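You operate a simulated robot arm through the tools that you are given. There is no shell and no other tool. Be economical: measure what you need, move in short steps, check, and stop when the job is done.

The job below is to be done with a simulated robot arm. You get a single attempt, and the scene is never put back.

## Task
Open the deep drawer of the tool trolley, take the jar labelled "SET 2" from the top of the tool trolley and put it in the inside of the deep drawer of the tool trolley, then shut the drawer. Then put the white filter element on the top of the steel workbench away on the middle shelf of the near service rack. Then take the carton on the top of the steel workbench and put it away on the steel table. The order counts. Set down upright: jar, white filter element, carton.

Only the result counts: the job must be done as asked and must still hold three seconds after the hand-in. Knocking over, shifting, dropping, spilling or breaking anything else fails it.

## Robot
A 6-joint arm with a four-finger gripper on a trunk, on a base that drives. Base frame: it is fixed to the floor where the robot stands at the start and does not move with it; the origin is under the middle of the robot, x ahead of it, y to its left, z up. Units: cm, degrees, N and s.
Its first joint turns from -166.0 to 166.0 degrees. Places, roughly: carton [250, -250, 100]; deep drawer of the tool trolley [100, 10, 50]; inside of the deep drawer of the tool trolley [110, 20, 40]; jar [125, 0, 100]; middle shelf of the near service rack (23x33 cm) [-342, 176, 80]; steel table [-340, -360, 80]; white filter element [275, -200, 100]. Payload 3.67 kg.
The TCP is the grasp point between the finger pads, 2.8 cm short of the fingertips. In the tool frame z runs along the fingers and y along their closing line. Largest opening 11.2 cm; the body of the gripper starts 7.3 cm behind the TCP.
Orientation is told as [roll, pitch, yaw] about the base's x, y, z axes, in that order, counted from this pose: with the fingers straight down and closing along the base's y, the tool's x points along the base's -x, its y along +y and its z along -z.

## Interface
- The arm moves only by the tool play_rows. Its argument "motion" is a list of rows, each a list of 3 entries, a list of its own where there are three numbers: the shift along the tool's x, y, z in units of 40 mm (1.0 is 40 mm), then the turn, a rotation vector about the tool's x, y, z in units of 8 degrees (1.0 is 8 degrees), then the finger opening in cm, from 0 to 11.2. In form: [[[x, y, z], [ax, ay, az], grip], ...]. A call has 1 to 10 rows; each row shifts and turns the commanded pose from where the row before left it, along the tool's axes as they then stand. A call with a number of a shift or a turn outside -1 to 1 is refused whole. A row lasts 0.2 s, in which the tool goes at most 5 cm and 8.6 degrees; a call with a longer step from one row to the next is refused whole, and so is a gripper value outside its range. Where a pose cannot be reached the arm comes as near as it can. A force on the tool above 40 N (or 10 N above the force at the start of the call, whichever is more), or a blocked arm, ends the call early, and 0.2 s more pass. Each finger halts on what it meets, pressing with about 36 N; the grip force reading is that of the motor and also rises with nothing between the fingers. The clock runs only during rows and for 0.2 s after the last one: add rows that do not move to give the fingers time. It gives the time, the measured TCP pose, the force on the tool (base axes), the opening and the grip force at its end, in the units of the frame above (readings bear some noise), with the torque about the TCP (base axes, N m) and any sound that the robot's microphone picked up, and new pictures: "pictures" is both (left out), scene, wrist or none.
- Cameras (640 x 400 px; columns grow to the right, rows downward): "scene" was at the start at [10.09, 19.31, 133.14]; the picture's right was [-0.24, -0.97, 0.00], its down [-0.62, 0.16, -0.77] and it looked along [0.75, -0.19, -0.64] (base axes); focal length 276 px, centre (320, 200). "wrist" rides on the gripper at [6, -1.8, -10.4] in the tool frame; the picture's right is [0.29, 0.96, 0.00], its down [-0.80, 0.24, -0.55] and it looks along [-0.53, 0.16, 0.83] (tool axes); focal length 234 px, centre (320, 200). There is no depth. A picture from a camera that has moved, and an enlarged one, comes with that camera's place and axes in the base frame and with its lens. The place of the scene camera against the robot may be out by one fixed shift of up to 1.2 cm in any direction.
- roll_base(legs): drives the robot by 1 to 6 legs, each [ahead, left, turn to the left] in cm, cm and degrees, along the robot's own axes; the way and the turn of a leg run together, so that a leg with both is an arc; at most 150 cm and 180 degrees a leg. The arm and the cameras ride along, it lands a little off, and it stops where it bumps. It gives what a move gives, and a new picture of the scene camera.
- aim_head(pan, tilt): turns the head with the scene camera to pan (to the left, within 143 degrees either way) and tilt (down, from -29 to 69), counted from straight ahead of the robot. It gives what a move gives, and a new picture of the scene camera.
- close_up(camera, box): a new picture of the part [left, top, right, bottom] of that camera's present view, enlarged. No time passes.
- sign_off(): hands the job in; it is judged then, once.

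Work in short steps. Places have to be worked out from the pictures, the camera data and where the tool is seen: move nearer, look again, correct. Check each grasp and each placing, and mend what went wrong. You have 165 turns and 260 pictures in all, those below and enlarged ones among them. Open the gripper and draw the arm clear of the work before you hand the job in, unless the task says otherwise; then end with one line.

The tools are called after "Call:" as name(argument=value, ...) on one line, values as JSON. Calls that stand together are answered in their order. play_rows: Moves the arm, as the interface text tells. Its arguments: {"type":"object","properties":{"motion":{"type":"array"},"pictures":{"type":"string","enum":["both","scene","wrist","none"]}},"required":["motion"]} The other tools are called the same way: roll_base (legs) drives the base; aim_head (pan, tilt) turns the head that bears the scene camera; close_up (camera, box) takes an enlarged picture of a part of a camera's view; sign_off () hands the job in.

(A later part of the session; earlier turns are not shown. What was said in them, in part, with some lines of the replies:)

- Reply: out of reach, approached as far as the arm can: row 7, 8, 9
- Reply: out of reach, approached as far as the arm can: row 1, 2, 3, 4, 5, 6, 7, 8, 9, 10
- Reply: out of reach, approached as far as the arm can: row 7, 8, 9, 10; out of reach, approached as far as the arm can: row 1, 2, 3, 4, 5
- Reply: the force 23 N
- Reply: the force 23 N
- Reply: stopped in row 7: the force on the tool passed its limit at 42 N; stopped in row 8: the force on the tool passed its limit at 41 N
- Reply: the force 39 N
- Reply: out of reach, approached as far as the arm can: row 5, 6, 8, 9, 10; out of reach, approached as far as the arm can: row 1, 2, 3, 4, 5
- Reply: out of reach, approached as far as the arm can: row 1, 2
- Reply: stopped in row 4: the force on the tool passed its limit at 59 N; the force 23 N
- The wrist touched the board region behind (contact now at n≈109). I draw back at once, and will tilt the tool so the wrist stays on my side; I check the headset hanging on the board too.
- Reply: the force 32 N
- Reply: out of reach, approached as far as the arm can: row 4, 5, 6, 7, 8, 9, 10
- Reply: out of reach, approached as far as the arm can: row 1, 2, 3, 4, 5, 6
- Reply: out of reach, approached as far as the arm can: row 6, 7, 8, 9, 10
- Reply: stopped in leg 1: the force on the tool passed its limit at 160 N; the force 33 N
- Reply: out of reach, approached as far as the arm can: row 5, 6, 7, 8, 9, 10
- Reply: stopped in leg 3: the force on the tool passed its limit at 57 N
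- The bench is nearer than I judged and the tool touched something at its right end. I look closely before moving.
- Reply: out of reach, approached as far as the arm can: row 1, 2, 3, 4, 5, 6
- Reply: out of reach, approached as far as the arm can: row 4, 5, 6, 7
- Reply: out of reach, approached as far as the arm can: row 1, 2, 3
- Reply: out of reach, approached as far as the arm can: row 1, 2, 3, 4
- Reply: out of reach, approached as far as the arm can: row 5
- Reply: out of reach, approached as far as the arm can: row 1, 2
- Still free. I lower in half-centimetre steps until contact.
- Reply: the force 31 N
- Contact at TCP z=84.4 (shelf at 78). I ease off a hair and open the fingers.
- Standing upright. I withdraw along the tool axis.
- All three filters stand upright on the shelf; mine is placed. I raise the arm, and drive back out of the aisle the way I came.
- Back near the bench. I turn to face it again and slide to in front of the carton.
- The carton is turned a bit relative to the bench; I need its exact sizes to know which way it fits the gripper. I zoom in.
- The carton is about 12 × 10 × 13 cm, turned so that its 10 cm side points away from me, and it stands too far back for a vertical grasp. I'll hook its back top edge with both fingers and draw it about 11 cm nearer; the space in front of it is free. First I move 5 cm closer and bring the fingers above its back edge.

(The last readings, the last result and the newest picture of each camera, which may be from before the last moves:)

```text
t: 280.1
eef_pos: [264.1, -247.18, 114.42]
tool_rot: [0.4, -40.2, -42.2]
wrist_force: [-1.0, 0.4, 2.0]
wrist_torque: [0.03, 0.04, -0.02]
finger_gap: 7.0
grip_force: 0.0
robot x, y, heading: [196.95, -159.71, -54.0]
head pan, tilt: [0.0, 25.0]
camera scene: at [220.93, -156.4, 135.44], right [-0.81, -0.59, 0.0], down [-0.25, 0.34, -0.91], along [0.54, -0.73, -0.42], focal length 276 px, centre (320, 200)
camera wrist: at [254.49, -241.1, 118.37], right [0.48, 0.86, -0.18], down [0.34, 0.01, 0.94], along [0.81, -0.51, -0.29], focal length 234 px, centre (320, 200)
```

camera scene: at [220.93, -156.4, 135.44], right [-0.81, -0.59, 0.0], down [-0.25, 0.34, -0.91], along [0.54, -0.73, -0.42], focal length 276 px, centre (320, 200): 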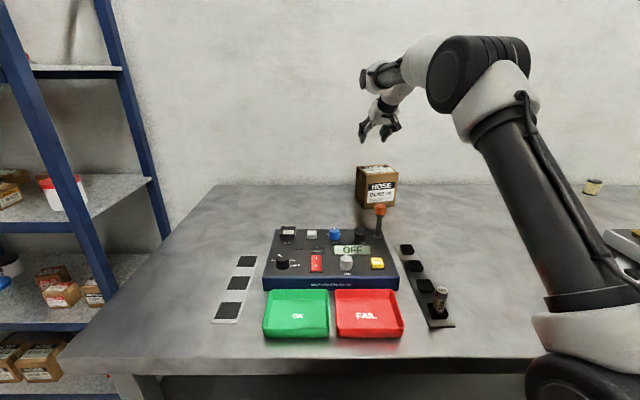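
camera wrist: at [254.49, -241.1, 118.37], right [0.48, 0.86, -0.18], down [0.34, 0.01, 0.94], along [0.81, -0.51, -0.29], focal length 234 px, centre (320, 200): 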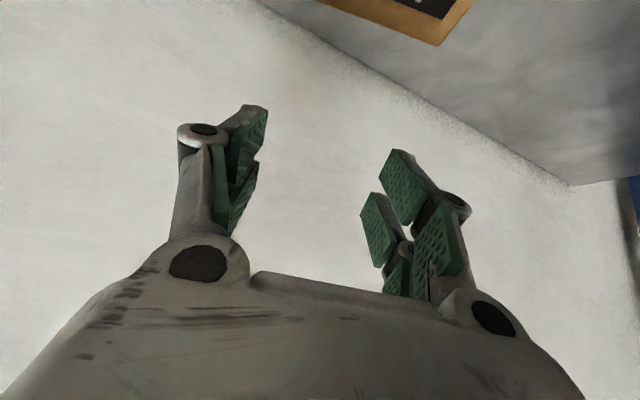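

The wrist view confirms the carton's back-left corner at (268,-242.7). I move 4 cm further out, then down behind its back edge.

Call:
play_rows(motion=[[[-0.766, 0, 0.643], [0, 0, 0], 7], [[0.643, 0, 0.766], [0, 0, 0], 7], [[0.643, 0, 0.766], [0, 0, 0], 7], [[0.643, 0, 0.766], [0, 0, 0], 7], [[0.16, 0, 0.19], [0, 0, 0], 7]], pictures="both")

Call:
close_up(camera="scene", box=[320, 110, 440, 230])

```text
t: 281.3
eef_pos: [267.31, -249.87, 101.24]
tool_rot: [0.4, -40.1, -42.1]
wrist_force: [0.0, -0.1, 0.6]
wrist_torque: [-0.02, 0.02, 0.02]
finger_gap: 7.0
grip_force: 0.1
robot x, y, heading: [197.11, -160.22, -54.0]
head pan, tilt: [0.0, 25.0]
camera scene: at [220.97, -156.44, 135.43], right [-0.81, -0.59, 0.0], down [-0.25, 0.34, -0.91], along [0.54, -0.73, -0.42], focal length 276 px, centre (320, 200)
camera wrist: at [257.55, -243.75, 105.25], right [0.48, 0.86, -0.18], down [0.35, 0.01, 0.94], along [0.81, -0.51, -0.29], focal length 234 px, centre (320, 200)
```

scene: 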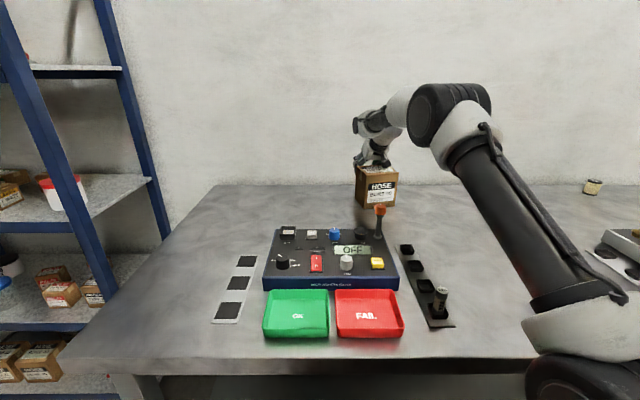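
wrist: 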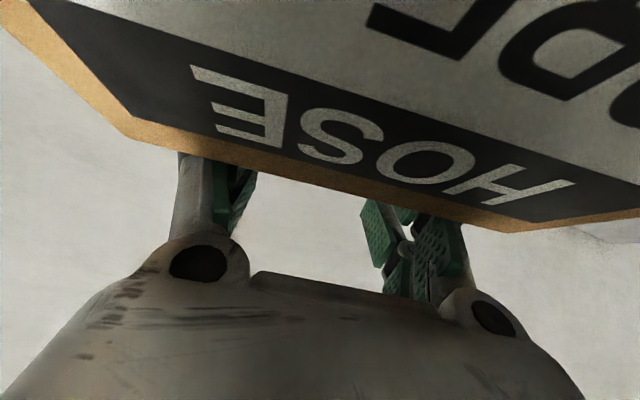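

```text
3.33 times, centred on (380, 170) of scene
camera zoom: at [220.97, -156.44, 135.43], right [-0.81, -0.59, 0.0], down [-0.25, 0.34, -0.91], along [0.54, -0.73, -0.42], focal length 918 px, centre (120, 300)
```

zoom: 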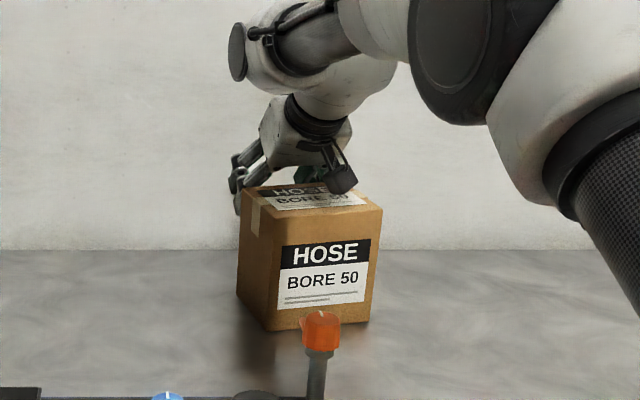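

Both fingers are behind the carton's back edge, the camera just above its lid. I draw it toward me slowly.

Call:
play_rows(motion=[[[0.23, 0, -0.193], [0, 0, 0], 7], [[0.23, 0, -0.193], [0, 0, 0], 7], [[0.23, 0, -0.193], [0, 0, 0], 7], [[0.23, 0, -0.193], [0, 0, 0], 7], [[0.23, 0, -0.193], [0, 0, 0], 7]], pictures="both")

```text
t: 282.5
eef_pos: [262.89, -245.84, 101.2]
tool_rot: [0.3, -40.1, -42.1]
wrist_force: [4.4, -3.7, 9.1]
wrist_torque: [0.36, 0.36, 0.02]
finger_gap: 7.04
grip_force: 0.1
robot x, y, heading: [197.32, -160.41, -53.5]
head pan, tilt: [0.0, 25.0]
camera scene: at [220.97, -156.43, 135.43], right [-0.81, -0.59, 0.0], down [-0.25, 0.34, -0.91], along [0.54, -0.73, -0.42], focal length 276 px, centre (320, 200)
camera wrist: at [253.1, -239.66, 105.24], right [0.48, 0.86, -0.18], down [0.35, 0.01, 0.94], along [0.81, -0.51, -0.29], focal length 234 px, centre (320, 200)
```

scene: 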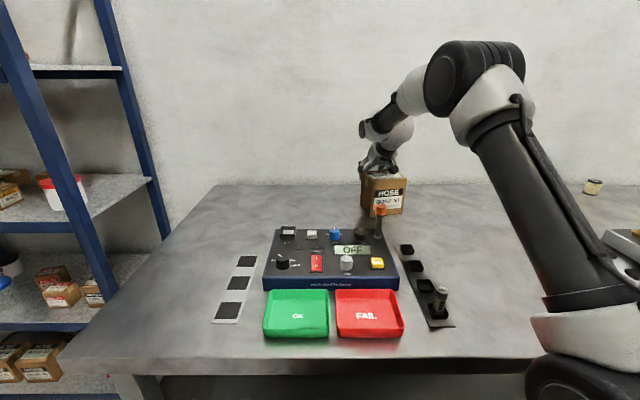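
wrist: 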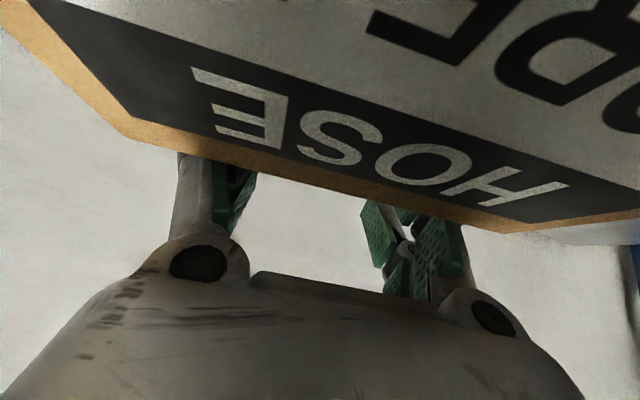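

It follows squarely. I draw it about 7 cm more.

Call:
play_rows(motion=[[[0.23, 0, -0.193], [0, 0, 0], 7], [[0.23, 0, -0.193], [0, 0, 0], 7], [[0.23, 0, -0.193], [0, 0, 0], 7], [[0.23, 0, -0.193], [0, 0, 0], 7], [[0.23, 0, -0.193], [0, 0, 0], 7], [[0.23, 0, -0.193], [0, 0, 0], 7]], pictures="both")

```text
t: 283.9
eef_pos: [257.43, -240.98, 101.3]
tool_rot: [0.4, -40.0, -42.1]
wrist_force: [1.4, -2.8, 6.8]
wrist_torque: [0.21, 0.29, 0.0]
finger_gap: 7.06
grip_force: 0.6
robot x, y, heading: [197.03, -160.17, -54.0]
head pan, tilt: [0.0, 25.0]
camera scene: at [220.97, -156.43, 135.43], right [-0.81, -0.59, 0.0], down [-0.25, 0.34, -0.91], along [0.54, -0.73, -0.42], focal length 276 px, centre (320, 200)
camera wrist: at [247.72, -234.77, 105.2], right [0.48, 0.86, -0.18], down [0.35, 0.01, 0.94], along [0.81, -0.51, -0.3], focal length 234 px, centre (320, 200)
```

scene: 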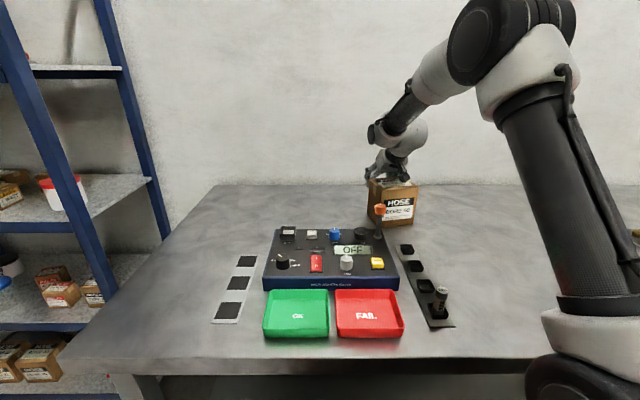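
wrist: 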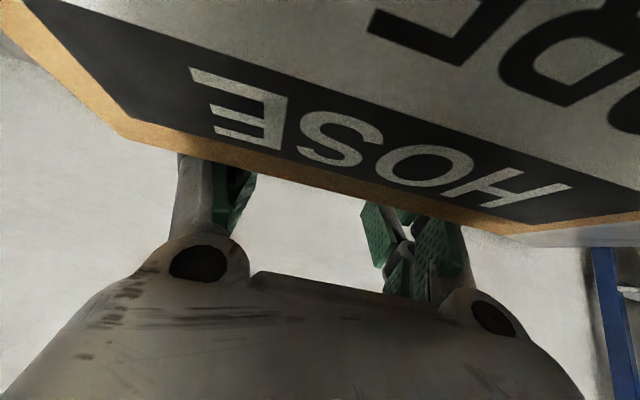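

The carton has come about 13 cm nearer, its centre now near (250.3,-234.4). I lift out, straighten the tool to vertical and look down at it.

Call:
play_rows(motion=[[[-0.1, 0, 0.083], [0, 0, 0], 7], [[-0.643, 0, -0.766], [0, 0, 0], 7], [[-0.643, 0, -0.766], [0, 0, 0], 7], [[-0.643, 0, -0.766], [0, 0, 0], 7], [[-0.643, 0, -0.766], [0, 0, 0], 9], [[0, 0, 0], [0, 1, 0], 11], [[0, 0, 0], [0, 1, 0], 11.2], [[0, 0, 0], [0, 1, 0], 11.2], [[0, 0, 0], [0, 1, 0], 11.2], [[0, 0, 0], [0, 1, 0], 11.2]], pictures="none")

Call:
play_rows(motion=[[[0.6, 0, 0], [0, 0, 1], 11.2], [[0.6, 0, 0], [0, 0, 1], 11.2], [[0.6, 0, 0], [0, 0, 1], 11.2], [[0, 0, 0], [0, 0, 1], 11.2], [[0, 0, 0], [0, 0, 1], 11.2], [[0, 0, 0], [0, 0, 1], 11.2], [[0, 0, 0], [0, 0, 1], 11.2], [[0, 0, 0], [0, 0, 1], 11.2], [[0, 0, 0], [0, 0, 1], 11.2], [[0, 0, 0], [0, 0, 1], 11.2]], pictures="both")

```text
t: 286.1
eef_pos: [255.08, -239.03, 115.81]
tool_rot: [0.2, 0.0, -41.9]
wrist_force: [-0.5, 2.1, 4.3]
wrist_torque: [-0.13, -0.07, -0.02]
finger_gap: 11.16
grip_force: 0.0
out of reach, approached as far as the arm can: row 10
robot x, y, heading: [196.83, -160.03, -53.5]
head pan, tilt: [0.0, 25.0]
```

```text
t: 288.3
eef_pos: [250.55, -233.58, 115.67]
tool_rot: [0.1, 0.3, -122.0]
wrist_force: [-0.3, 0.5, 0.4]
wrist_torque: [0.01, 0.01, 0.0]
finger_gap: 11.22
grip_force: 0.0
robot x, y, heading: [197.05, -160.19, -53.9]
head pan, tilt: [0.0, 25.0]
camera scene: at [220.98, -156.44, 135.43], right [-0.81, -0.59, 0.0], down [-0.25, 0.34, -0.91], along [0.54, -0.73, -0.42], focal length 276 px, centre (320, 200)
camera wrist: at [252.04, -227.58, 126.04], right [0.96, -0.26, 0.0], down [-0.22, -0.81, 0.55], along [-0.14, -0.53, -0.84], focal length 234 px, centre (320, 200)
```

scene: 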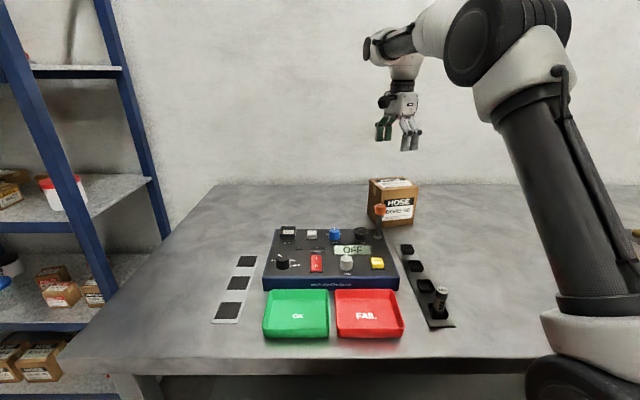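
wrist: 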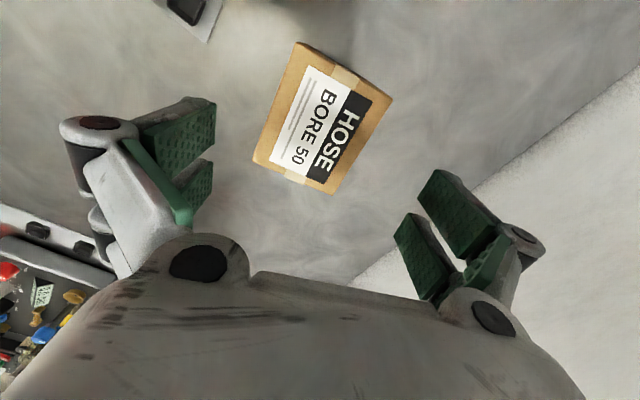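

Carton centre (250.05,-234.4), its 10 cm axis at heading -41.8°. I correct yaw and offset, and go down to just above the lid.

Call:
play_rows(motion=[[[0, 0, 0], [0, 0, 0.61], 11.2], [[0, 0, 0], [0, 0, 0.61], 11.2], [[-0.235, 0.04, 0], [0, 0, 0], 11.2], [[0, 0, 0.7], [0, 0, 0], 11.2], [[0, 0, 0.7], [0, 0, 0], 11.2], [[0, 0, 0.5], [0, 0, 0], 11.2]], pictures="both")

Call:
close_up(camera="scene", box=[340, 110, 440, 230])

```text
t: 289.7
eef_pos: [250.16, -234.38, 108.1]
tool_rot: [0.1, 0.3, -131.5]
wrist_force: [0.6, -0.8, 1.0]
wrist_torque: [-0.01, -0.02, 0.01]
finger_gap: 11.19
grip_force: 0.0
robot x, y, heading: [197.16, -159.88, -53.8]
head pan, tilt: [0.0, 25.0]
camera scene: at [220.97, -156.44, 135.43], right [-0.81, -0.59, 0.0], down [-0.25, 0.34, -0.91], along [0.54, -0.73, -0.42], focal length 276 px, centre (320, 200)
camera wrist: at [252.58, -228.72, 118.39], right [0.91, -0.42, 0.0], down [-0.35, -0.76, 0.55], along [-0.23, -0.5, -0.84], focal length 234 px, centre (320, 200)
```

scene: 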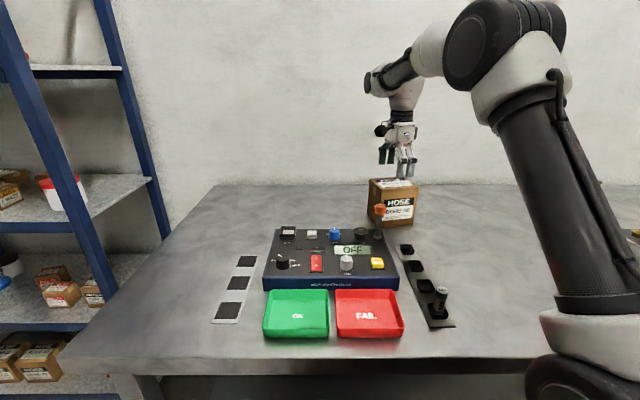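
wrist: 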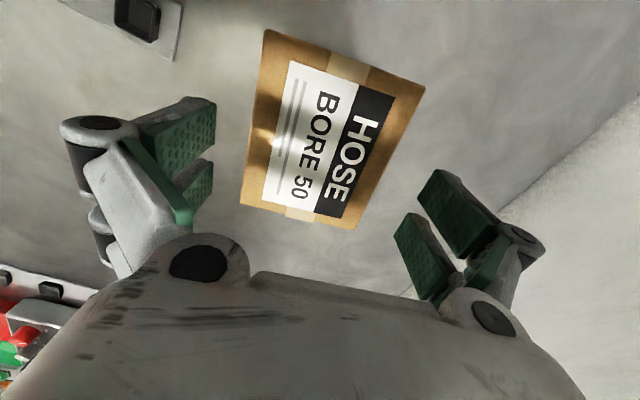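

```text
3.33 times, centred on (390, 170) of scene
camera zoom: at [220.97, -156.44, 135.43], right [-0.81, -0.59, 0.0], down [-0.25, 0.34, -0.91], along [0.54, -0.73, -0.42], focal length 918 px, centre (87, 300)
```

zoom: 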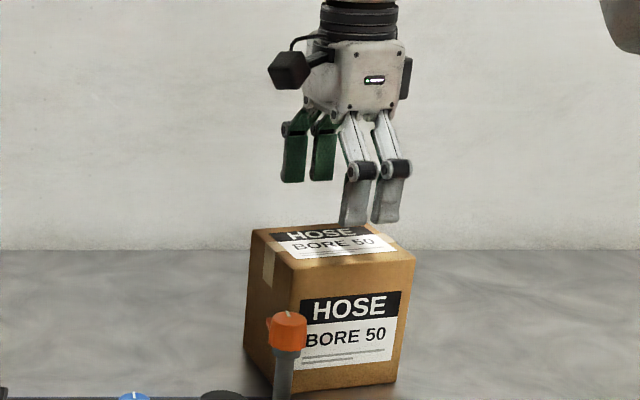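

Centred within a millimetre or two across the grip, yaw right. I descend slowly with the fingers fully open.

Call:
play_rows(motion=[[[-0.1, 0, 0.4], [0, 0, 0], 11.2], [[0, 0, 0.3], [0, 0, 0], 11.2], [[0, 0, 0.3], [0, 0, 0], 11.2], [[0, 0, 0.3], [0, 0, 0], 11.2], [[0, 0, 0.4], [0, 0, 0], 11.2], [[0, 0, 0.4], [0, 0, 0], 11.2], [[0, 0, 0.4], [0, 0, 0], 11.2], [[0, 0, 0.35], [0, 0, 0], 11.2]], pictures="both")

```text
t: 291.4
eef_pos: [250.1, -234.78, 98.09]
tool_rot: [0.9, 0.2, -131.6]
wrist_force: [-0.5, 0.9, 14.3]
wrist_torque: [0.19, 0.46, 0.0]
finger_gap: 11.27
grip_force: 0.2
robot x, y, heading: [197.29, -159.93, -53.5]
head pan, tilt: [0.0, 25.0]
stopped in row 8: the force on the tool passed its limit at 55 N (the readings are from after the stop); the commanded pose is now the measured one
camera scene: at [220.94, -156.4, 135.44], right [-0.81, -0.59, 0.0], down [-0.25, 0.34, -0.91], along [0.54, -0.73, -0.42], focal length 276 px, centre (320, 200)
camera wrist: at [252.43, -229.07, 108.33], right [0.91, -0.42, 0.01], down [-0.36, -0.75, 0.56], along [-0.22, -0.51, -0.83], focal length 234 px, centre (320, 200)
```

scene: 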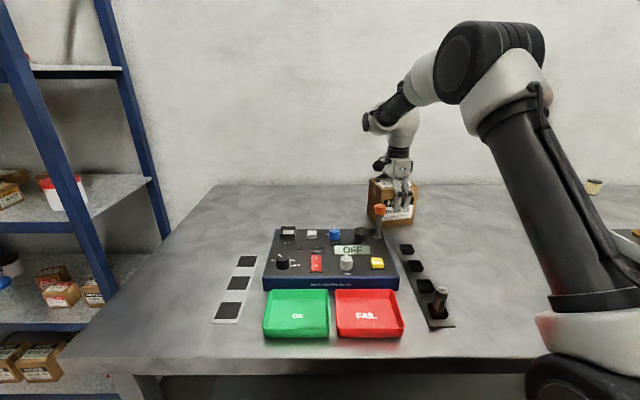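
wrist: 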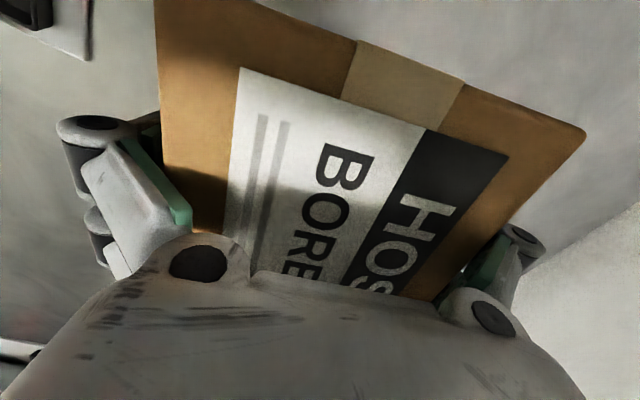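

The fingers straddle the carton about 7 cm deep; something touched its lid. I rise 4 mm and close.

Call:
play_rows(motion=[[[0, 0, -0.1], [0, 0, 0], 11.2], [[0, 0, 0], [0, 0, 0], 10.5], [[0, 0, 0], [0, 0, 0], 9.5], [[0, 0, 0], [0, 0, 0], 9], [[0, 0, 0], [0, 0, 0], 9]], pictures="both")

```text
t: 292.6
eef_pos: [249.98, -234.73, 98.51]
tool_rot: [1.0, 0.0, -131.6]
wrist_force: [3.1, -3.6, 30.4]
wrist_torque: [0.02, 0.2, -0.35]
finger_gap: 10.54
grip_force: 36.1
robot x, y, heading: [197.6, -159.93, -54.0]
head pan, tilt: [0.0, 25.0]
camera scene: at [220.92, -156.36, 135.44], right [-0.81, -0.59, 0.0], down [-0.25, 0.34, -0.91], along [0.54, -0.73, -0.42], focal length 276 px, centre (320, 200)
camera wrist: at [252.43, -229.03, 108.77], right [0.91, -0.42, 0.01], down [-0.36, -0.75, 0.56], along [-0.22, -0.51, -0.83], focal length 234 px, centre (320, 200)
```

scene: 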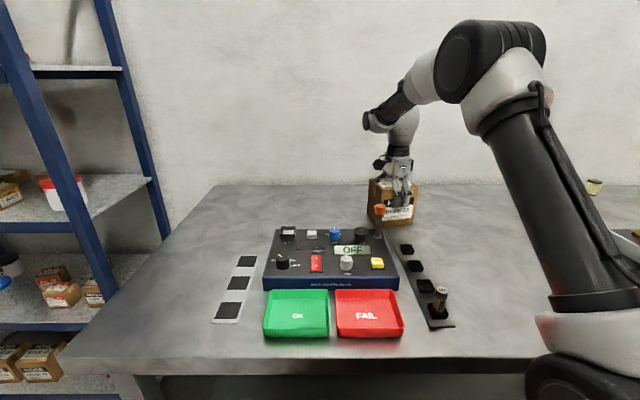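
wrist: 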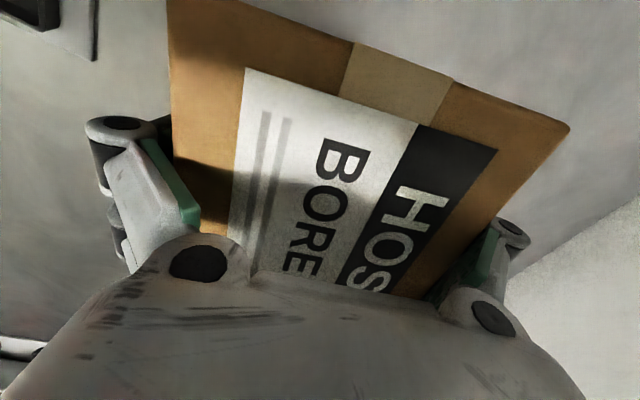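

Gripped at 10.5 cm. I lift a few centimetres and check.

Call:
play_rows(motion=[[[0, 0, -0.2], [0, 0, 0], 9], [[0, 0, -0.3], [0, 0, 0], 9], [[0, 0, -0.5], [0, 0, 0], 9], [[0, 0, -0.5], [0, 0, 0], 9]], pictures="both")

Call:
close_up(camera="scene", box=[340, 110, 440, 230])

```text
t: 293.6
eef_pos: [249.95, -234.68, 104.19]
tool_rot: [0.5, 0.2, -131.5]
wrist_force: [0.3, -0.5, -6.0]
wrist_torque: [0.04, 0.03, -0.01]
finger_gap: 9.97
grip_force: 36.1
robot x, y, heading: [197.42, -160.19, -53.8]
head pan, tilt: [0.0, 25.0]
camera scene: at [221.0, -156.48, 135.43], right [-0.81, -0.59, 0.0], down [-0.25, 0.34, -0.91], along [0.54, -0.73, -0.42], focal length 276 px, centre (320, 200)
camera wrist: at [252.42, -229.02, 114.48], right [0.91, -0.42, 0.01], down [-0.35, -0.75, 0.55], along [-0.23, -0.51, -0.83], focal length 234 px, centre (320, 200)
```

scene: 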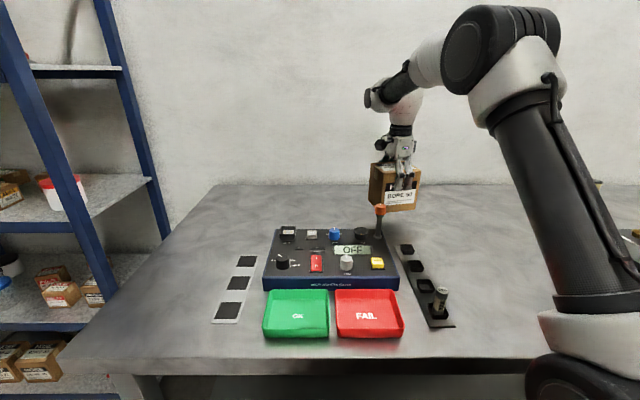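
wrist: 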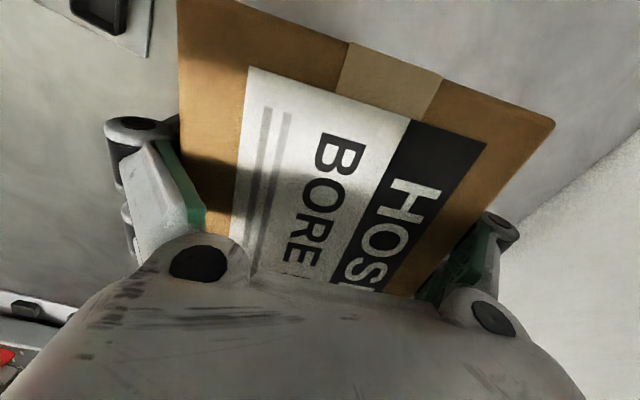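

```text
3.33 times, centred on (390, 170) of scene
camera zoom: at [221.0, -156.48, 135.43], right [-0.81, -0.59, 0.0], down [-0.25, 0.34, -0.91], along [0.54, -0.73, -0.42], focal length 918 px, centre (87, 300)
```

zoom: 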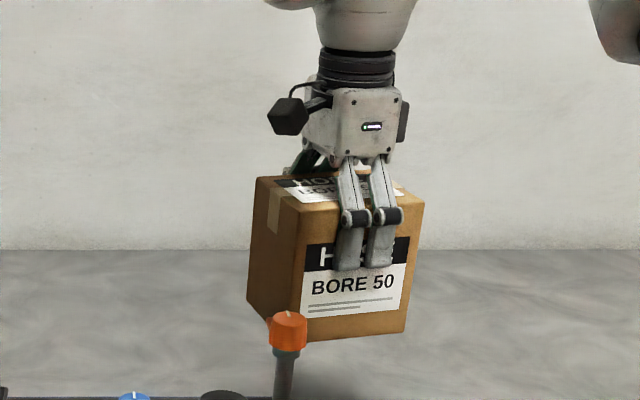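

The carton is held level (10 cm, about 6 N). I raise it well clear, pull in, and drive toward the steel table at (-340,-360).

Call:
play_rows(motion=[[[0, 0, -1], [0, 0, 0], 9], [[0, 0, -1], [0, 0, 0], 9], [[0, 0, -1], [0, 0, 0], 9], [[0, 0, -1], [0, 0, 0], 9], [[0, 0, -1], [0, 0, 0], 9], [[0.2, -0.95, -0.2], [0, 0, 0], 9], [[0.2, -0.95, -0.2], [0, 0, 0], 9], [[0.2, -0.95, -0.2], [0, 0, 0], 9]], pictures="none")

Call:
roll_base(legs=[[-24, 0, 0], [0, 0, -126], [150, 0, 0], [130, 60, 0], [0, 0, 37.5]])

Call:
aim_head(pan=0, tilt=15)

```text
t: 295.4
eef_pos: [242.88, -225.43, 126.38]
tool_rot: [0.5, 0.2, -131.6]
wrist_force: [1.5, -1.5, -8.2]
wrist_torque: [0.07, 0.07, 0.0]
finger_gap: 10.02
grip_force: 36.4
robot x, y, heading: [197.67, -159.72, -53.7]
head pan, tilt: [0.0, 25.0]
```

```text
t: 318.0
eef_pos: [-159.12, -257.16, 126.46]
tool_rot: [0.6, 0.1, 141.3]
wrist_force: [-0.1, 0.7, -5.4]
wrist_torque: [0.01, 0.01, -0.01]
finger_gap: 10.0
grip_force: 35.9
robot x, y, heading: [-96.6, -208.05, -140.6]
head pan, tilt: [0.0, 25.0]
camera scene: at [-91.6, -232.14, 135.43], right [-0.63, 0.78, 0.0], down [0.33, 0.27, -0.91], along [-0.7, -0.57, -0.42], focal length 276 px, centre (320, 200)
```

scene: 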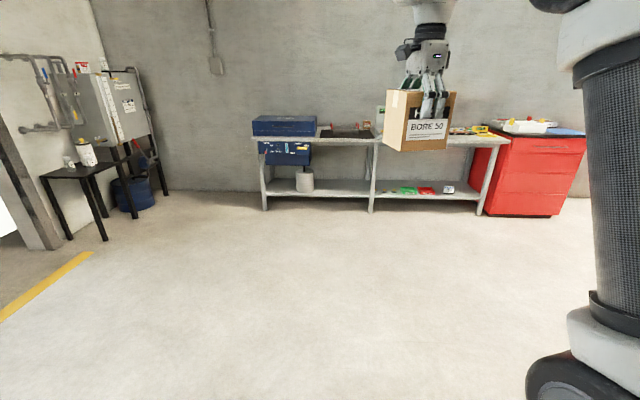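

```text
t: 318.7
eef_pos: [-159.16, -257.11, 126.49]
tool_rot: [0.5, 0.3, 141.4]
wrist_force: [-0.1, -0.3, -5.3]
wrist_torque: [0.01, 0.02, -0.01]
finger_gap: 9.98
grip_force: 36.2
robot x, y, heading: [-96.57, -208.03, -141.2]
head pan, tilt: [0.0, 15.0]
camera scene: at [-91.7, -232.22, 137.05], right [-0.63, 0.78, 0.0], down [0.2, 0.16, -0.97], along [-0.75, -0.61, -0.26], focal length 276 px, centre (320, 200)
```

scene: 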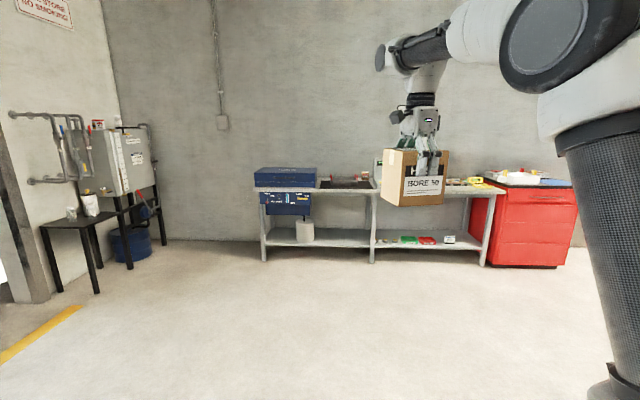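

I zoom in on the table top to find a free place.

Call:
close_up(camera="scene", box=[240, 150, 520, 280])

Call:
roll_base(legs=[[75, 0, -1]])

Call:
aim_head(pan=0, tilt=28)

```text
2.29 times, centred on (380, 215) of scene
camera zoom: at [-91.7, -232.22, 137.05], right [-0.63, 0.78, 0.0], down [0.2, 0.16, -0.97], along [-0.75, -0.61, -0.26], focal length 630 px, centre (183, 166)
```

zoom: 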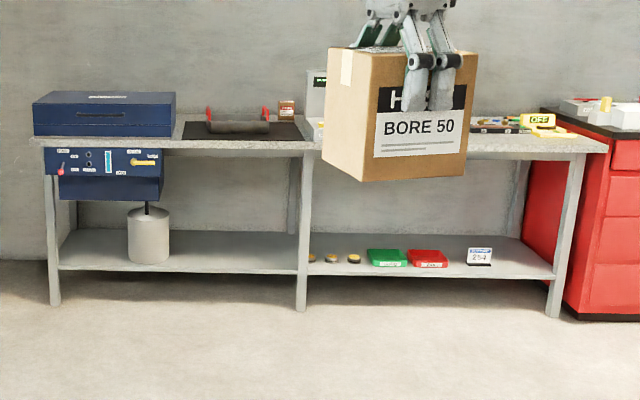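

```text
t: 322.8
eef_pos: [-219.24, -303.76, 126.51]
tool_rot: [0.5, 0.2, 140.5]
wrist_force: [-0.8, -0.5, -5.7]
wrist_torque: [0.01, 0.01, -0.01]
finger_gap: 9.99
grip_force: 35.8
robot x, y, heading: [-155.21, -255.93, -141.6]
head pan, tilt: [0.0, 15.0]
camera scene: at [-151.28, -279.8, 137.05], right [-0.62, 0.78, 0.0], down [0.2, 0.16, -0.97], along [-0.76, -0.6, -0.26], focal length 276 px, centre (320, 200)
```

scene: 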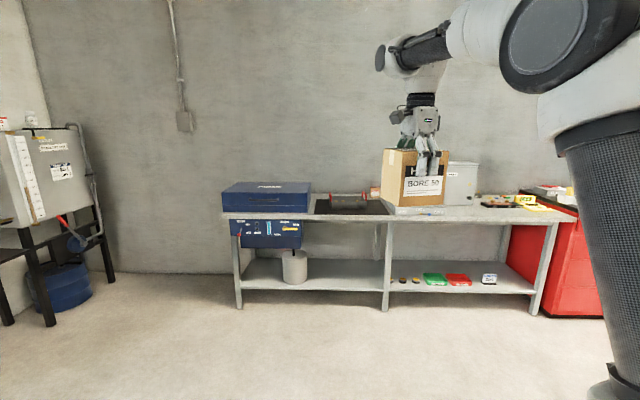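

```text
t: 323.6
eef_pos: [-219.2, -303.74, 126.51]
tool_rot: [0.5, 0.2, 140.6]
wrist_force: [-0.1, -0.6, -5.7]
wrist_torque: [0.02, 0.02, -0.03]
finger_gap: 9.97
grip_force: 36.3
robot x, y, heading: [-155.71, -255.63, -142.1]
head pan, tilt: [0.0, 28.0]
camera scene: at [-151.1, -279.66, 134.96], right [-0.62, 0.78, 0.0], down [0.37, 0.29, -0.88], along [-0.69, -0.55, -0.47], focal length 276 px, centre (320, 200)
```

scene: 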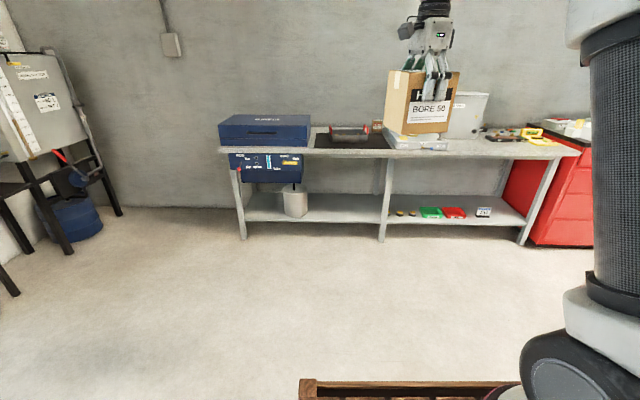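

I go nearer (table front still about 210 cm ahead) and look down at the top.

Call:
roll_base(legs=[[110, 0, 0]])

Call:
close_up(camera="wrist", box=[0, 0, 640, 400])

```text
t: 329.2
eef_pos: [-306.25, -371.89, 126.49]
tool_rot: [0.6, 0.2, 140.4]
wrist_force: [0.1, -0.7, -5.9]
wrist_torque: [-0.01, 0.03, 0.05]
finger_gap: 9.97
grip_force: 36.0
robot x, y, heading: [-242.02, -324.29, -141.9]
head pan, tilt: [0.0, 28.0]
camera scene: at [-238.06, -348.07, 134.95], right [-0.62, 0.79, 0.0], down [0.37, 0.29, -0.88], along [-0.69, -0.55, -0.47], focal length 276 px, centre (320, 200)
```

scene: 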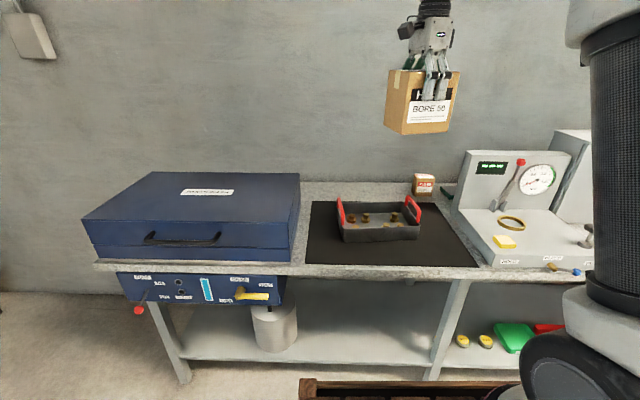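

```text
1.00 times, centred on (320, 200) of wrist (not enlarged: the box is as wide or as high as the picture)
camera zoom: at [-300.5, -374.25, 136.78], right [-0.39, -0.92, 0.01], down [-0.76, 0.33, 0.55], along [-0.51, 0.21, -0.83], focal length 234 px, centre (320, 200)
```

zoom: 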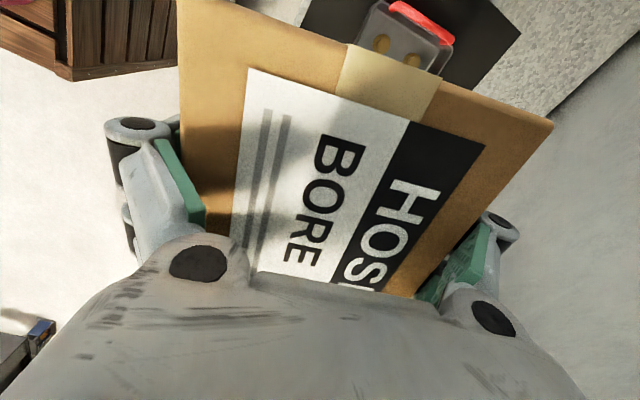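

The left part is taken by toolbox, mat and test gauge. I slide right to view the right end of the table.

Call:
roll_base(legs=[[-15, 0, 0], [0, -75, 0]])

Call:
aim_head(pan=5, tilt=30)

```text
t: 334.3
eef_pos: [-341.23, -302.6, 126.48]
tool_rot: [0.6, 0.2, 140.2]
wrist_force: [0.2, -0.1, -5.8]
wrist_torque: [-0.02, 0.03, 0.0]
finger_gap: 9.99
grip_force: 35.6
robot x, y, heading: [-277.33, -255.23, -142.1]
head pan, tilt: [0.0, 28.0]
camera scene: at [-273.02, -278.94, 134.95], right [-0.62, 0.79, 0.0], down [0.37, 0.29, -0.88], along [-0.7, -0.54, -0.47], focal length 276 px, centre (320, 200)
```

scene: 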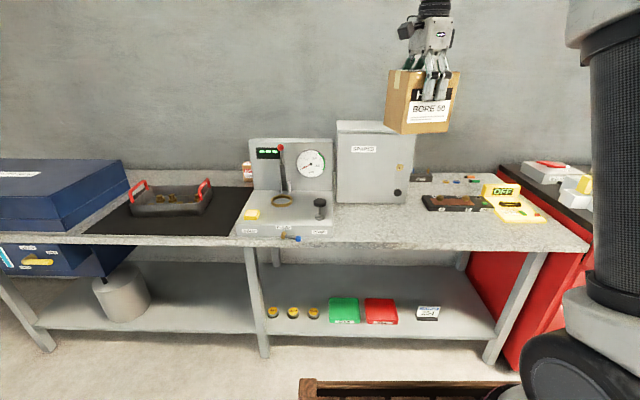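

```text
t: 335.0
eef_pos: [-341.23, -302.67, 126.44]
tool_rot: [0.7, 0.2, 140.3]
wrist_force: [0.0, -0.5, -5.1]
wrist_torque: [0.01, 0.01, 0.0]
finger_gap: 9.99
grip_force: 35.7
robot x, y, heading: [-277.51, -255.21, -142.0]
head pan, tilt: [5.0, 30.0]
camera scene: at [-272.45, -279.49, 134.63], right [-0.68, 0.73, 0.0], down [0.37, 0.34, -0.87], along [-0.63, -0.59, -0.5], focal length 276 px, centre (320, 200)
```

scene: 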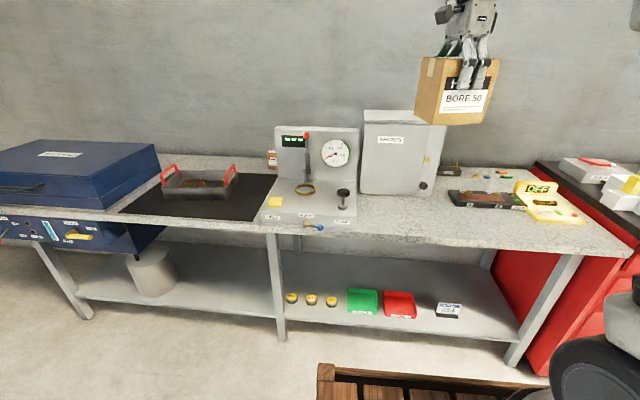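

There is a free rectangle in front of the grey box, between the gauge and the multimeter (about 26 cm deep, 35 wide). I drive 14 cm ahead so the carton hangs over its middle.

Call:
roll_base(legs=[[14, 0, 0]])

Call:
play_rows(motion=[[[0, 0, 1], [0, 0, 0], 9], [[0, 0, 1], [0, 0, 0], 9], [[0, 0, 1], [0, 0, 0], 9]], pictures="both")

```text
t: 336.3
eef_pos: [-352.28, -311.18, 126.4]
tool_rot: [0.6, 0.2, 140.1]
wrist_force: [-0.2, 0.9, -5.0]
wrist_torque: [0.0, 0.01, -0.04]
finger_gap: 9.99
grip_force: 36.0
robot x, y, heading: [-288.37, -263.3, -142.1]
head pan, tilt: [5.0, 30.0]
camera scene: at [-283.6, -288.18, 134.63], right [-0.68, 0.73, 0.0], down [0.37, 0.34, -0.87], along [-0.63, -0.59, -0.5], focal length 276 px, centre (320, 200)
```

scene: 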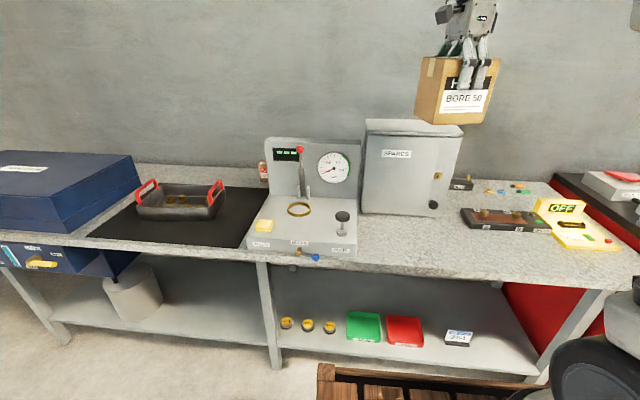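

```text
t: 337.1
eef_pos: [-352.33, -311.26, 114.6]
tool_rot: [0.7, 0.2, 140.1]
wrist_force: [-0.3, -0.4, -4.6]
wrist_torque: [-0.02, 0.01, -0.01]
finger_gap: 9.96
grip_force: 36.0
robot x, y, heading: [-288.53, -263.8, -142.0]
head pan, tilt: [5.0, 30.0]
camera scene: at [-283.57, -288.16, 134.64], right [-0.68, 0.73, 0.0], down [0.37, 0.34, -0.87], along [-0.63, -0.59, -0.5], focal length 276 px, centre (320, 200)
camera wrist: at [-346.67, -313.69, 124.84], right [-0.39, -0.92, 0.01], down [-0.76, 0.33, 0.55], along [-0.51, 0.21, -0.83], focal length 234 px, centre (320, 200)
```

scene: 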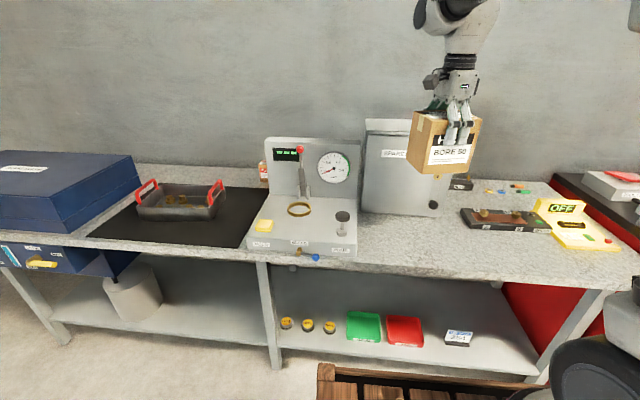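
wrist: 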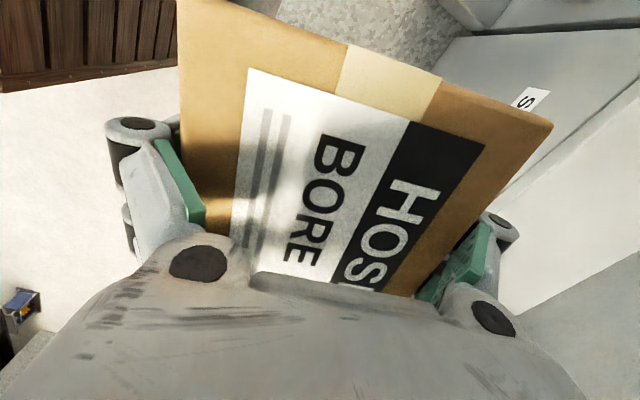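

The carton is over the free spot, about 10 cm before the grey box. I shift 2 cm further in and lower 20 cm.

Call:
play_rows(motion=[[[0, 0.5, 0.5], [0, 0, 0], 9], [[0, 0, 0.9], [0, 0, 0], 9], [[0, 0, 0.9], [0, 0, 0], 9], [[0, 0, 0.9], [0, 0, 0], 9], [[0, 0, 0.9], [0, 0, 0], 9], [[0, 0, 0.9], [0, 0, 0], 9]], pictures="both")

Call:
close_up(camera="scene", box=[340, 130, 560, 290])

```text
t: 338.5
eef_pos: [-353.81, -312.98, 94.5]
tool_rot: [0.7, 0.2, 140.1]
wrist_force: [0.3, -0.5, -5.7]
wrist_torque: [0.03, 0.02, -0.01]
finger_gap: 10.0
grip_force: 35.8
robot x, y, heading: [-288.54, -263.32, -142.2]
head pan, tilt: [5.0, 30.0]
camera scene: at [-283.57, -288.16, 134.64], right [-0.68, 0.73, 0.0], down [0.37, 0.34, -0.87], along [-0.63, -0.59, -0.5], focal length 276 px, centre (320, 200)
camera wrist: at [-348.1, -315.32, 104.79], right [-0.39, -0.92, 0.01], down [-0.76, 0.33, 0.55], along [-0.51, 0.21, -0.83], focal length 234 px, centre (320, 200)
```

scene: 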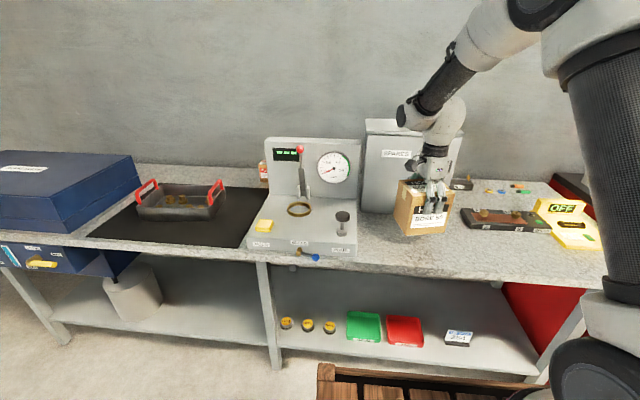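
wrist: 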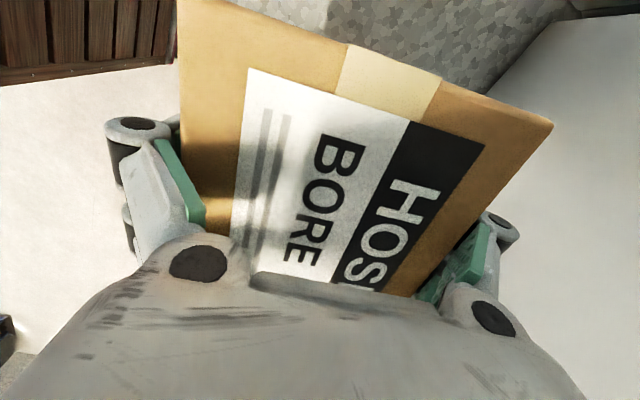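

```text
2.50 times, centred on (450, 210) of scene
camera zoom: at [-283.57, -288.16, 134.64], right [-0.68, 0.73, 0.0], down [0.37, 0.34, -0.87], along [-0.63, -0.59, -0.5], focal length 689 px, centre (-5, 175)
```

zoom: 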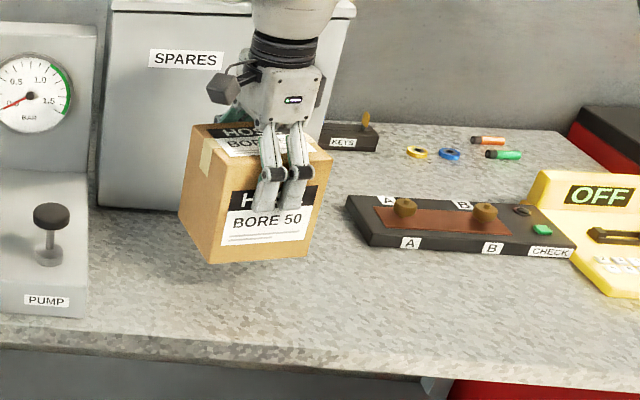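

Well placed, with clearance on all sides. I lower in small steps until contact.

Call:
play_rows(motion=[[[0, 0, 0.25], [0, 0, 0], 9], [[0, 0, 0.25], [0, 0, 0], 9], [[0, 0, 0.25], [0, 0, 0], 9], [[0, 0, 0.12], [0, 0, 0], 9], [[0, 0, 0.12], [0, 0, 0], 9], [[0, 0, 0.1], [0, 0, 0], 9], [[0, 0, 0.1], [0, 0, 0], 9], [[0, 0, 0.1], [0, 0, 0], 9], [[0, 0, 0.1], [0, 0, 0], 9]], pictures="scene")

```text
t: 340.5
eef_pos: [-353.77, -313.08, 89.01]
tool_rot: [0.6, 0.1, 140.0]
wrist_force: [0.7, 0.6, -0.1]
wrist_torque: [0.43, -0.04, -0.1]
finger_gap: 9.98
grip_force: 36.0
robot x, y, heading: [-288.0, -264.01, -142.0]
head pan, tilt: [5.0, 30.0]
camera scene: at [-283.58, -288.17, 134.63], right [-0.68, 0.73, 0.0], down [0.37, 0.34, -0.87], along [-0.63, -0.59, -0.5], focal length 276 px, centre (320, 200)
```

scene: 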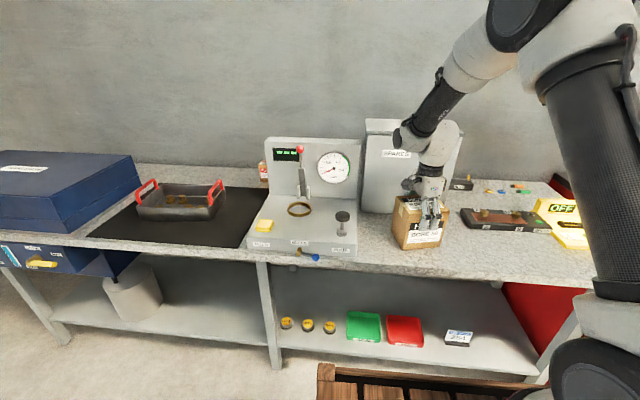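

The weight is coming off (first contact). I lower a touch more to seat it flat.

Call:
play_rows(motion=[[[0, 0, 0.04], [0, 0, 0], 9], [[0, 0, 0.04], [0, 0, 0], 9], [[0, 0, 0], [0, 0, 0], 9]], pictures="none")

```text
t: 341.3
eef_pos: [-353.76, -313.04, 88.9]
tool_rot: [1.0, 0.1, 140.1]
wrist_force: [5.9, 2.3, 38.4]
wrist_torque: [0.42, -0.17, 0.07]
finger_gap: 10.01
grip_force: 36.5
robot x, y, heading: [-288.06, -263.47, -142.2]
head pan, tilt: [5.0, 30.0]
```

Firmly seated. I ease up a millimetre and open the fingers.

Call:
play_rows(motion=[[[0, 0, -0.04], [0, 0, 0], 9.6], [[0, 0, 0], [0, 0, 0], 10.1], [[0, 0, 0], [0, 0, 0], 10.6], [[0, 0, 0], [0, 0, 0], 11.2], [[0, 0, 0], [0, 0, 0], 11.2]], pictures="both")

```text
t: 342.5
eef_pos: [-353.79, -313.19, 88.86]
tool_rot: [0.6, 0.1, 140.1]
wrist_force: [0.4, -1.1, 0.5]
wrist_torque: [-0.05, -0.02, 0.03]
finger_gap: 11.22
grip_force: 0.1
robot x, y, heading: [-288.29, -263.92, -142.1]
head pan, tilt: [5.0, 30.0]
camera scene: at [-283.58, -288.17, 134.63], right [-0.68, 0.73, 0.0], down [0.37, 0.34, -0.87], along [-0.63, -0.59, -0.5], focal length 276 px, centre (320, 200)
camera wrist: at [-348.13, -315.49, 99.11], right [-0.39, -0.92, 0.01], down [-0.76, 0.33, 0.55], along [-0.51, 0.21, -0.83], focal length 234 px, centre (320, 200)
```

scene: 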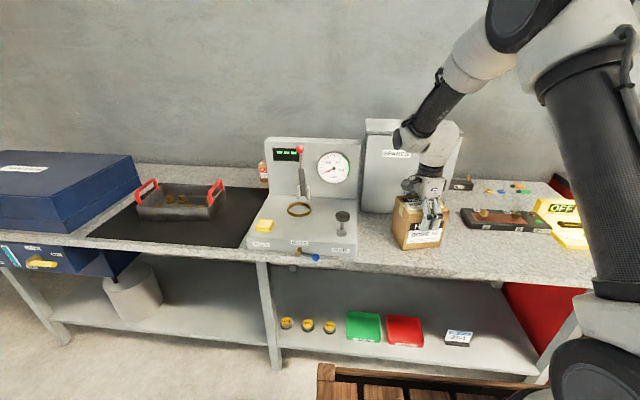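
wrist: 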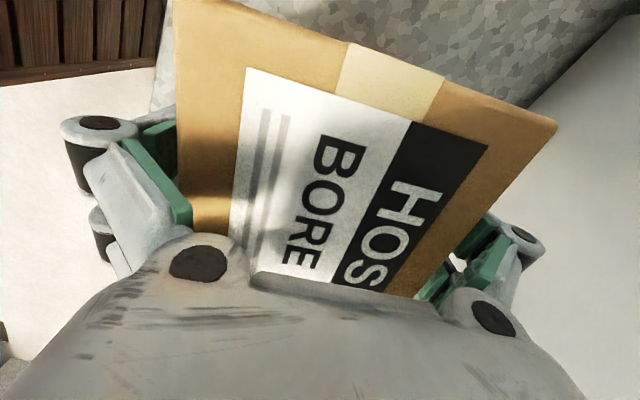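

Free of contact on both sides. I rise straight up slowly, checking that the carton stays.

Call:
play_rows(motion=[[[0, 0, -0.2], [0, 0, 0], 11.2], [[0, 0, -0.4], [0, 0, 0], 11.2], [[0, 0, -0.6], [0, 0, 0], 11.2], [[0, 0, -0.8], [0, 0, 0], 11.2], [[0, 0, -1], [0, 0, 0], 11.2], [[0, 0, -1], [0, 0, 0], 11.2], [[0, 0, -1], [0, 0, 0], 11.2], [[0, 0, -1], [0, 0, 0], 11.2]], pictures="scene")

Call:
close_up(camera="scene", box=[340, 130, 560, 290])

```text
t: 344.3
eef_pos: [-353.76, -312.82, 112.82]
tool_rot: [0.4, 0.2, 140.1]
wrist_force: [-1.0, -0.2, 0.1]
wrist_torque: [0.0, 0.0, -0.03]
finger_gap: 11.19
grip_force: 0.1
robot x, y, heading: [-288.09, -263.32, -142.3]
head pan, tilt: [5.0, 30.0]
camera scene: at [-283.6, -288.19, 134.63], right [-0.68, 0.73, 0.0], down [0.37, 0.34, -0.87], along [-0.63, -0.59, -0.5], focal length 276 px, centre (320, 200)
```

scene: 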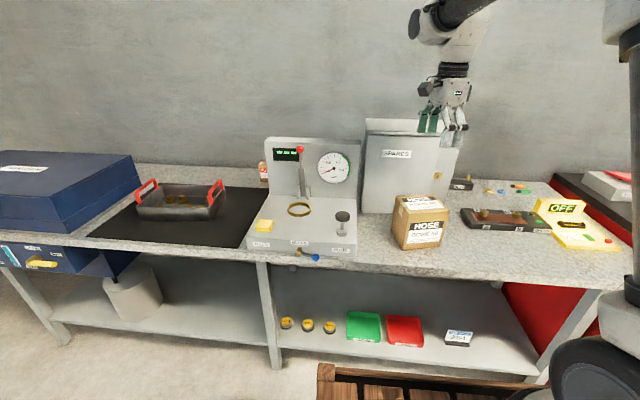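

```text
2.50 times, centred on (450, 210) of scene
camera zoom: at [-283.6, -288.19, 134.63], right [-0.68, 0.73, 0.0], down [0.37, 0.34, -0.87], along [-0.63, -0.59, -0.5], focal length 689 px, centre (-5, 175)
```

zoom: 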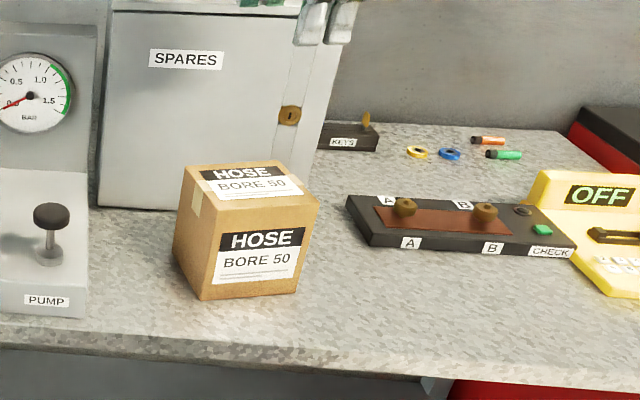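

The carton stands upright on the steel table. I back away, and drive over for a last check that the drawer is fully shut.

Call:
roll_base(legs=[[-40, 0, 0], [0, 0, 178], [150, 0, 0], [130, 0, 0]])

Call:
aim_head(pan=0, tilt=30)

Call:
close_up(camera="scene", box=[230, 60, 530, 260])

```text
t: 367.2
eef_pos: [36.35, -26.78, 112.83]
tool_rot: [0.6, 0.1, -41.3]
wrist_force: [0.1, -0.4, 0.0]
wrist_torque: [0.0, -0.03, 0.0]
finger_gap: 11.18
grip_force: 0.1
robot x, y, heading: [-30.41, -74.41, 36.5]
head pan, tilt: [5.0, 30.0]
camera scene: at [-34.85, -49.82, 134.63], right [0.66, -0.75, 0.0], down [-0.37, -0.33, -0.87], along [0.65, 0.57, -0.5], focal length 276 px, centre (320, 200)
```

scene: 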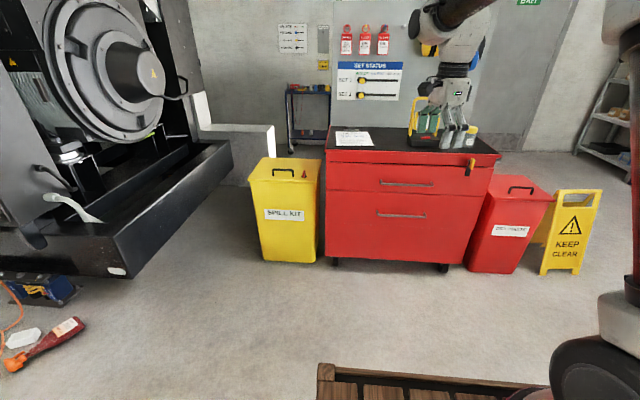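

```text
t: 367.9
eef_pos: [36.26, -26.66, 112.74]
tool_rot: [0.7, 0.2, -41.3]
wrist_force: [0.3, -0.4, 0.2]
wrist_torque: [0.01, 0.0, 0.02]
finger_gap: 11.2
grip_force: 0.1
robot x, y, heading: [-30.44, -73.8, 36.5]
head pan, tilt: [0.0, 30.0]
camera scene: at [-34.36, -50.43, 134.63], right [0.6, -0.8, 0.0], down [-0.4, -0.3, -0.87], along [0.7, 0.52, -0.5], focal length 276 px, centre (320, 200)
```

scene: 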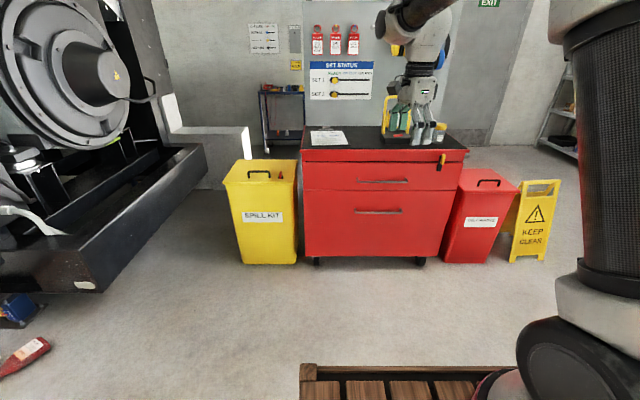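

```text
2.00 times, centred on (380, 160) of scene
camera zoom: at [-34.36, -50.43, 134.63], right [0.6, -0.8, 0.0], down [-0.4, -0.3, -0.87], along [0.7, 0.52, -0.5], focal length 551 px, centre (200, 280)
```

zoom: 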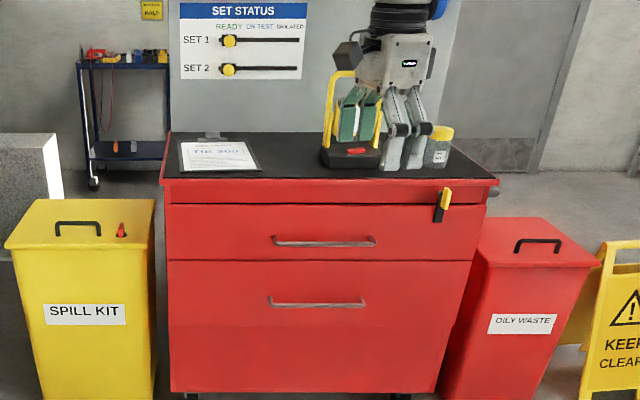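

The drawer is flush and shut, the gripper is open and clear of everything. I hand the job in.

Call:
sign_off()

```text
The job is handed in.
```

I did all three parts in order and handed the job in: the "SET 2" jar is upright in the shut deep drawer, the white filter element is upright on the middle shelf, and the "HOSE BORE 50" carton is upright on the steel table. Along the way the arm touched the back board or ear defenders above the trolley and the pressure test rig on the workbench, and in the pictures I took afterwards nothing looked moved or knocked over.
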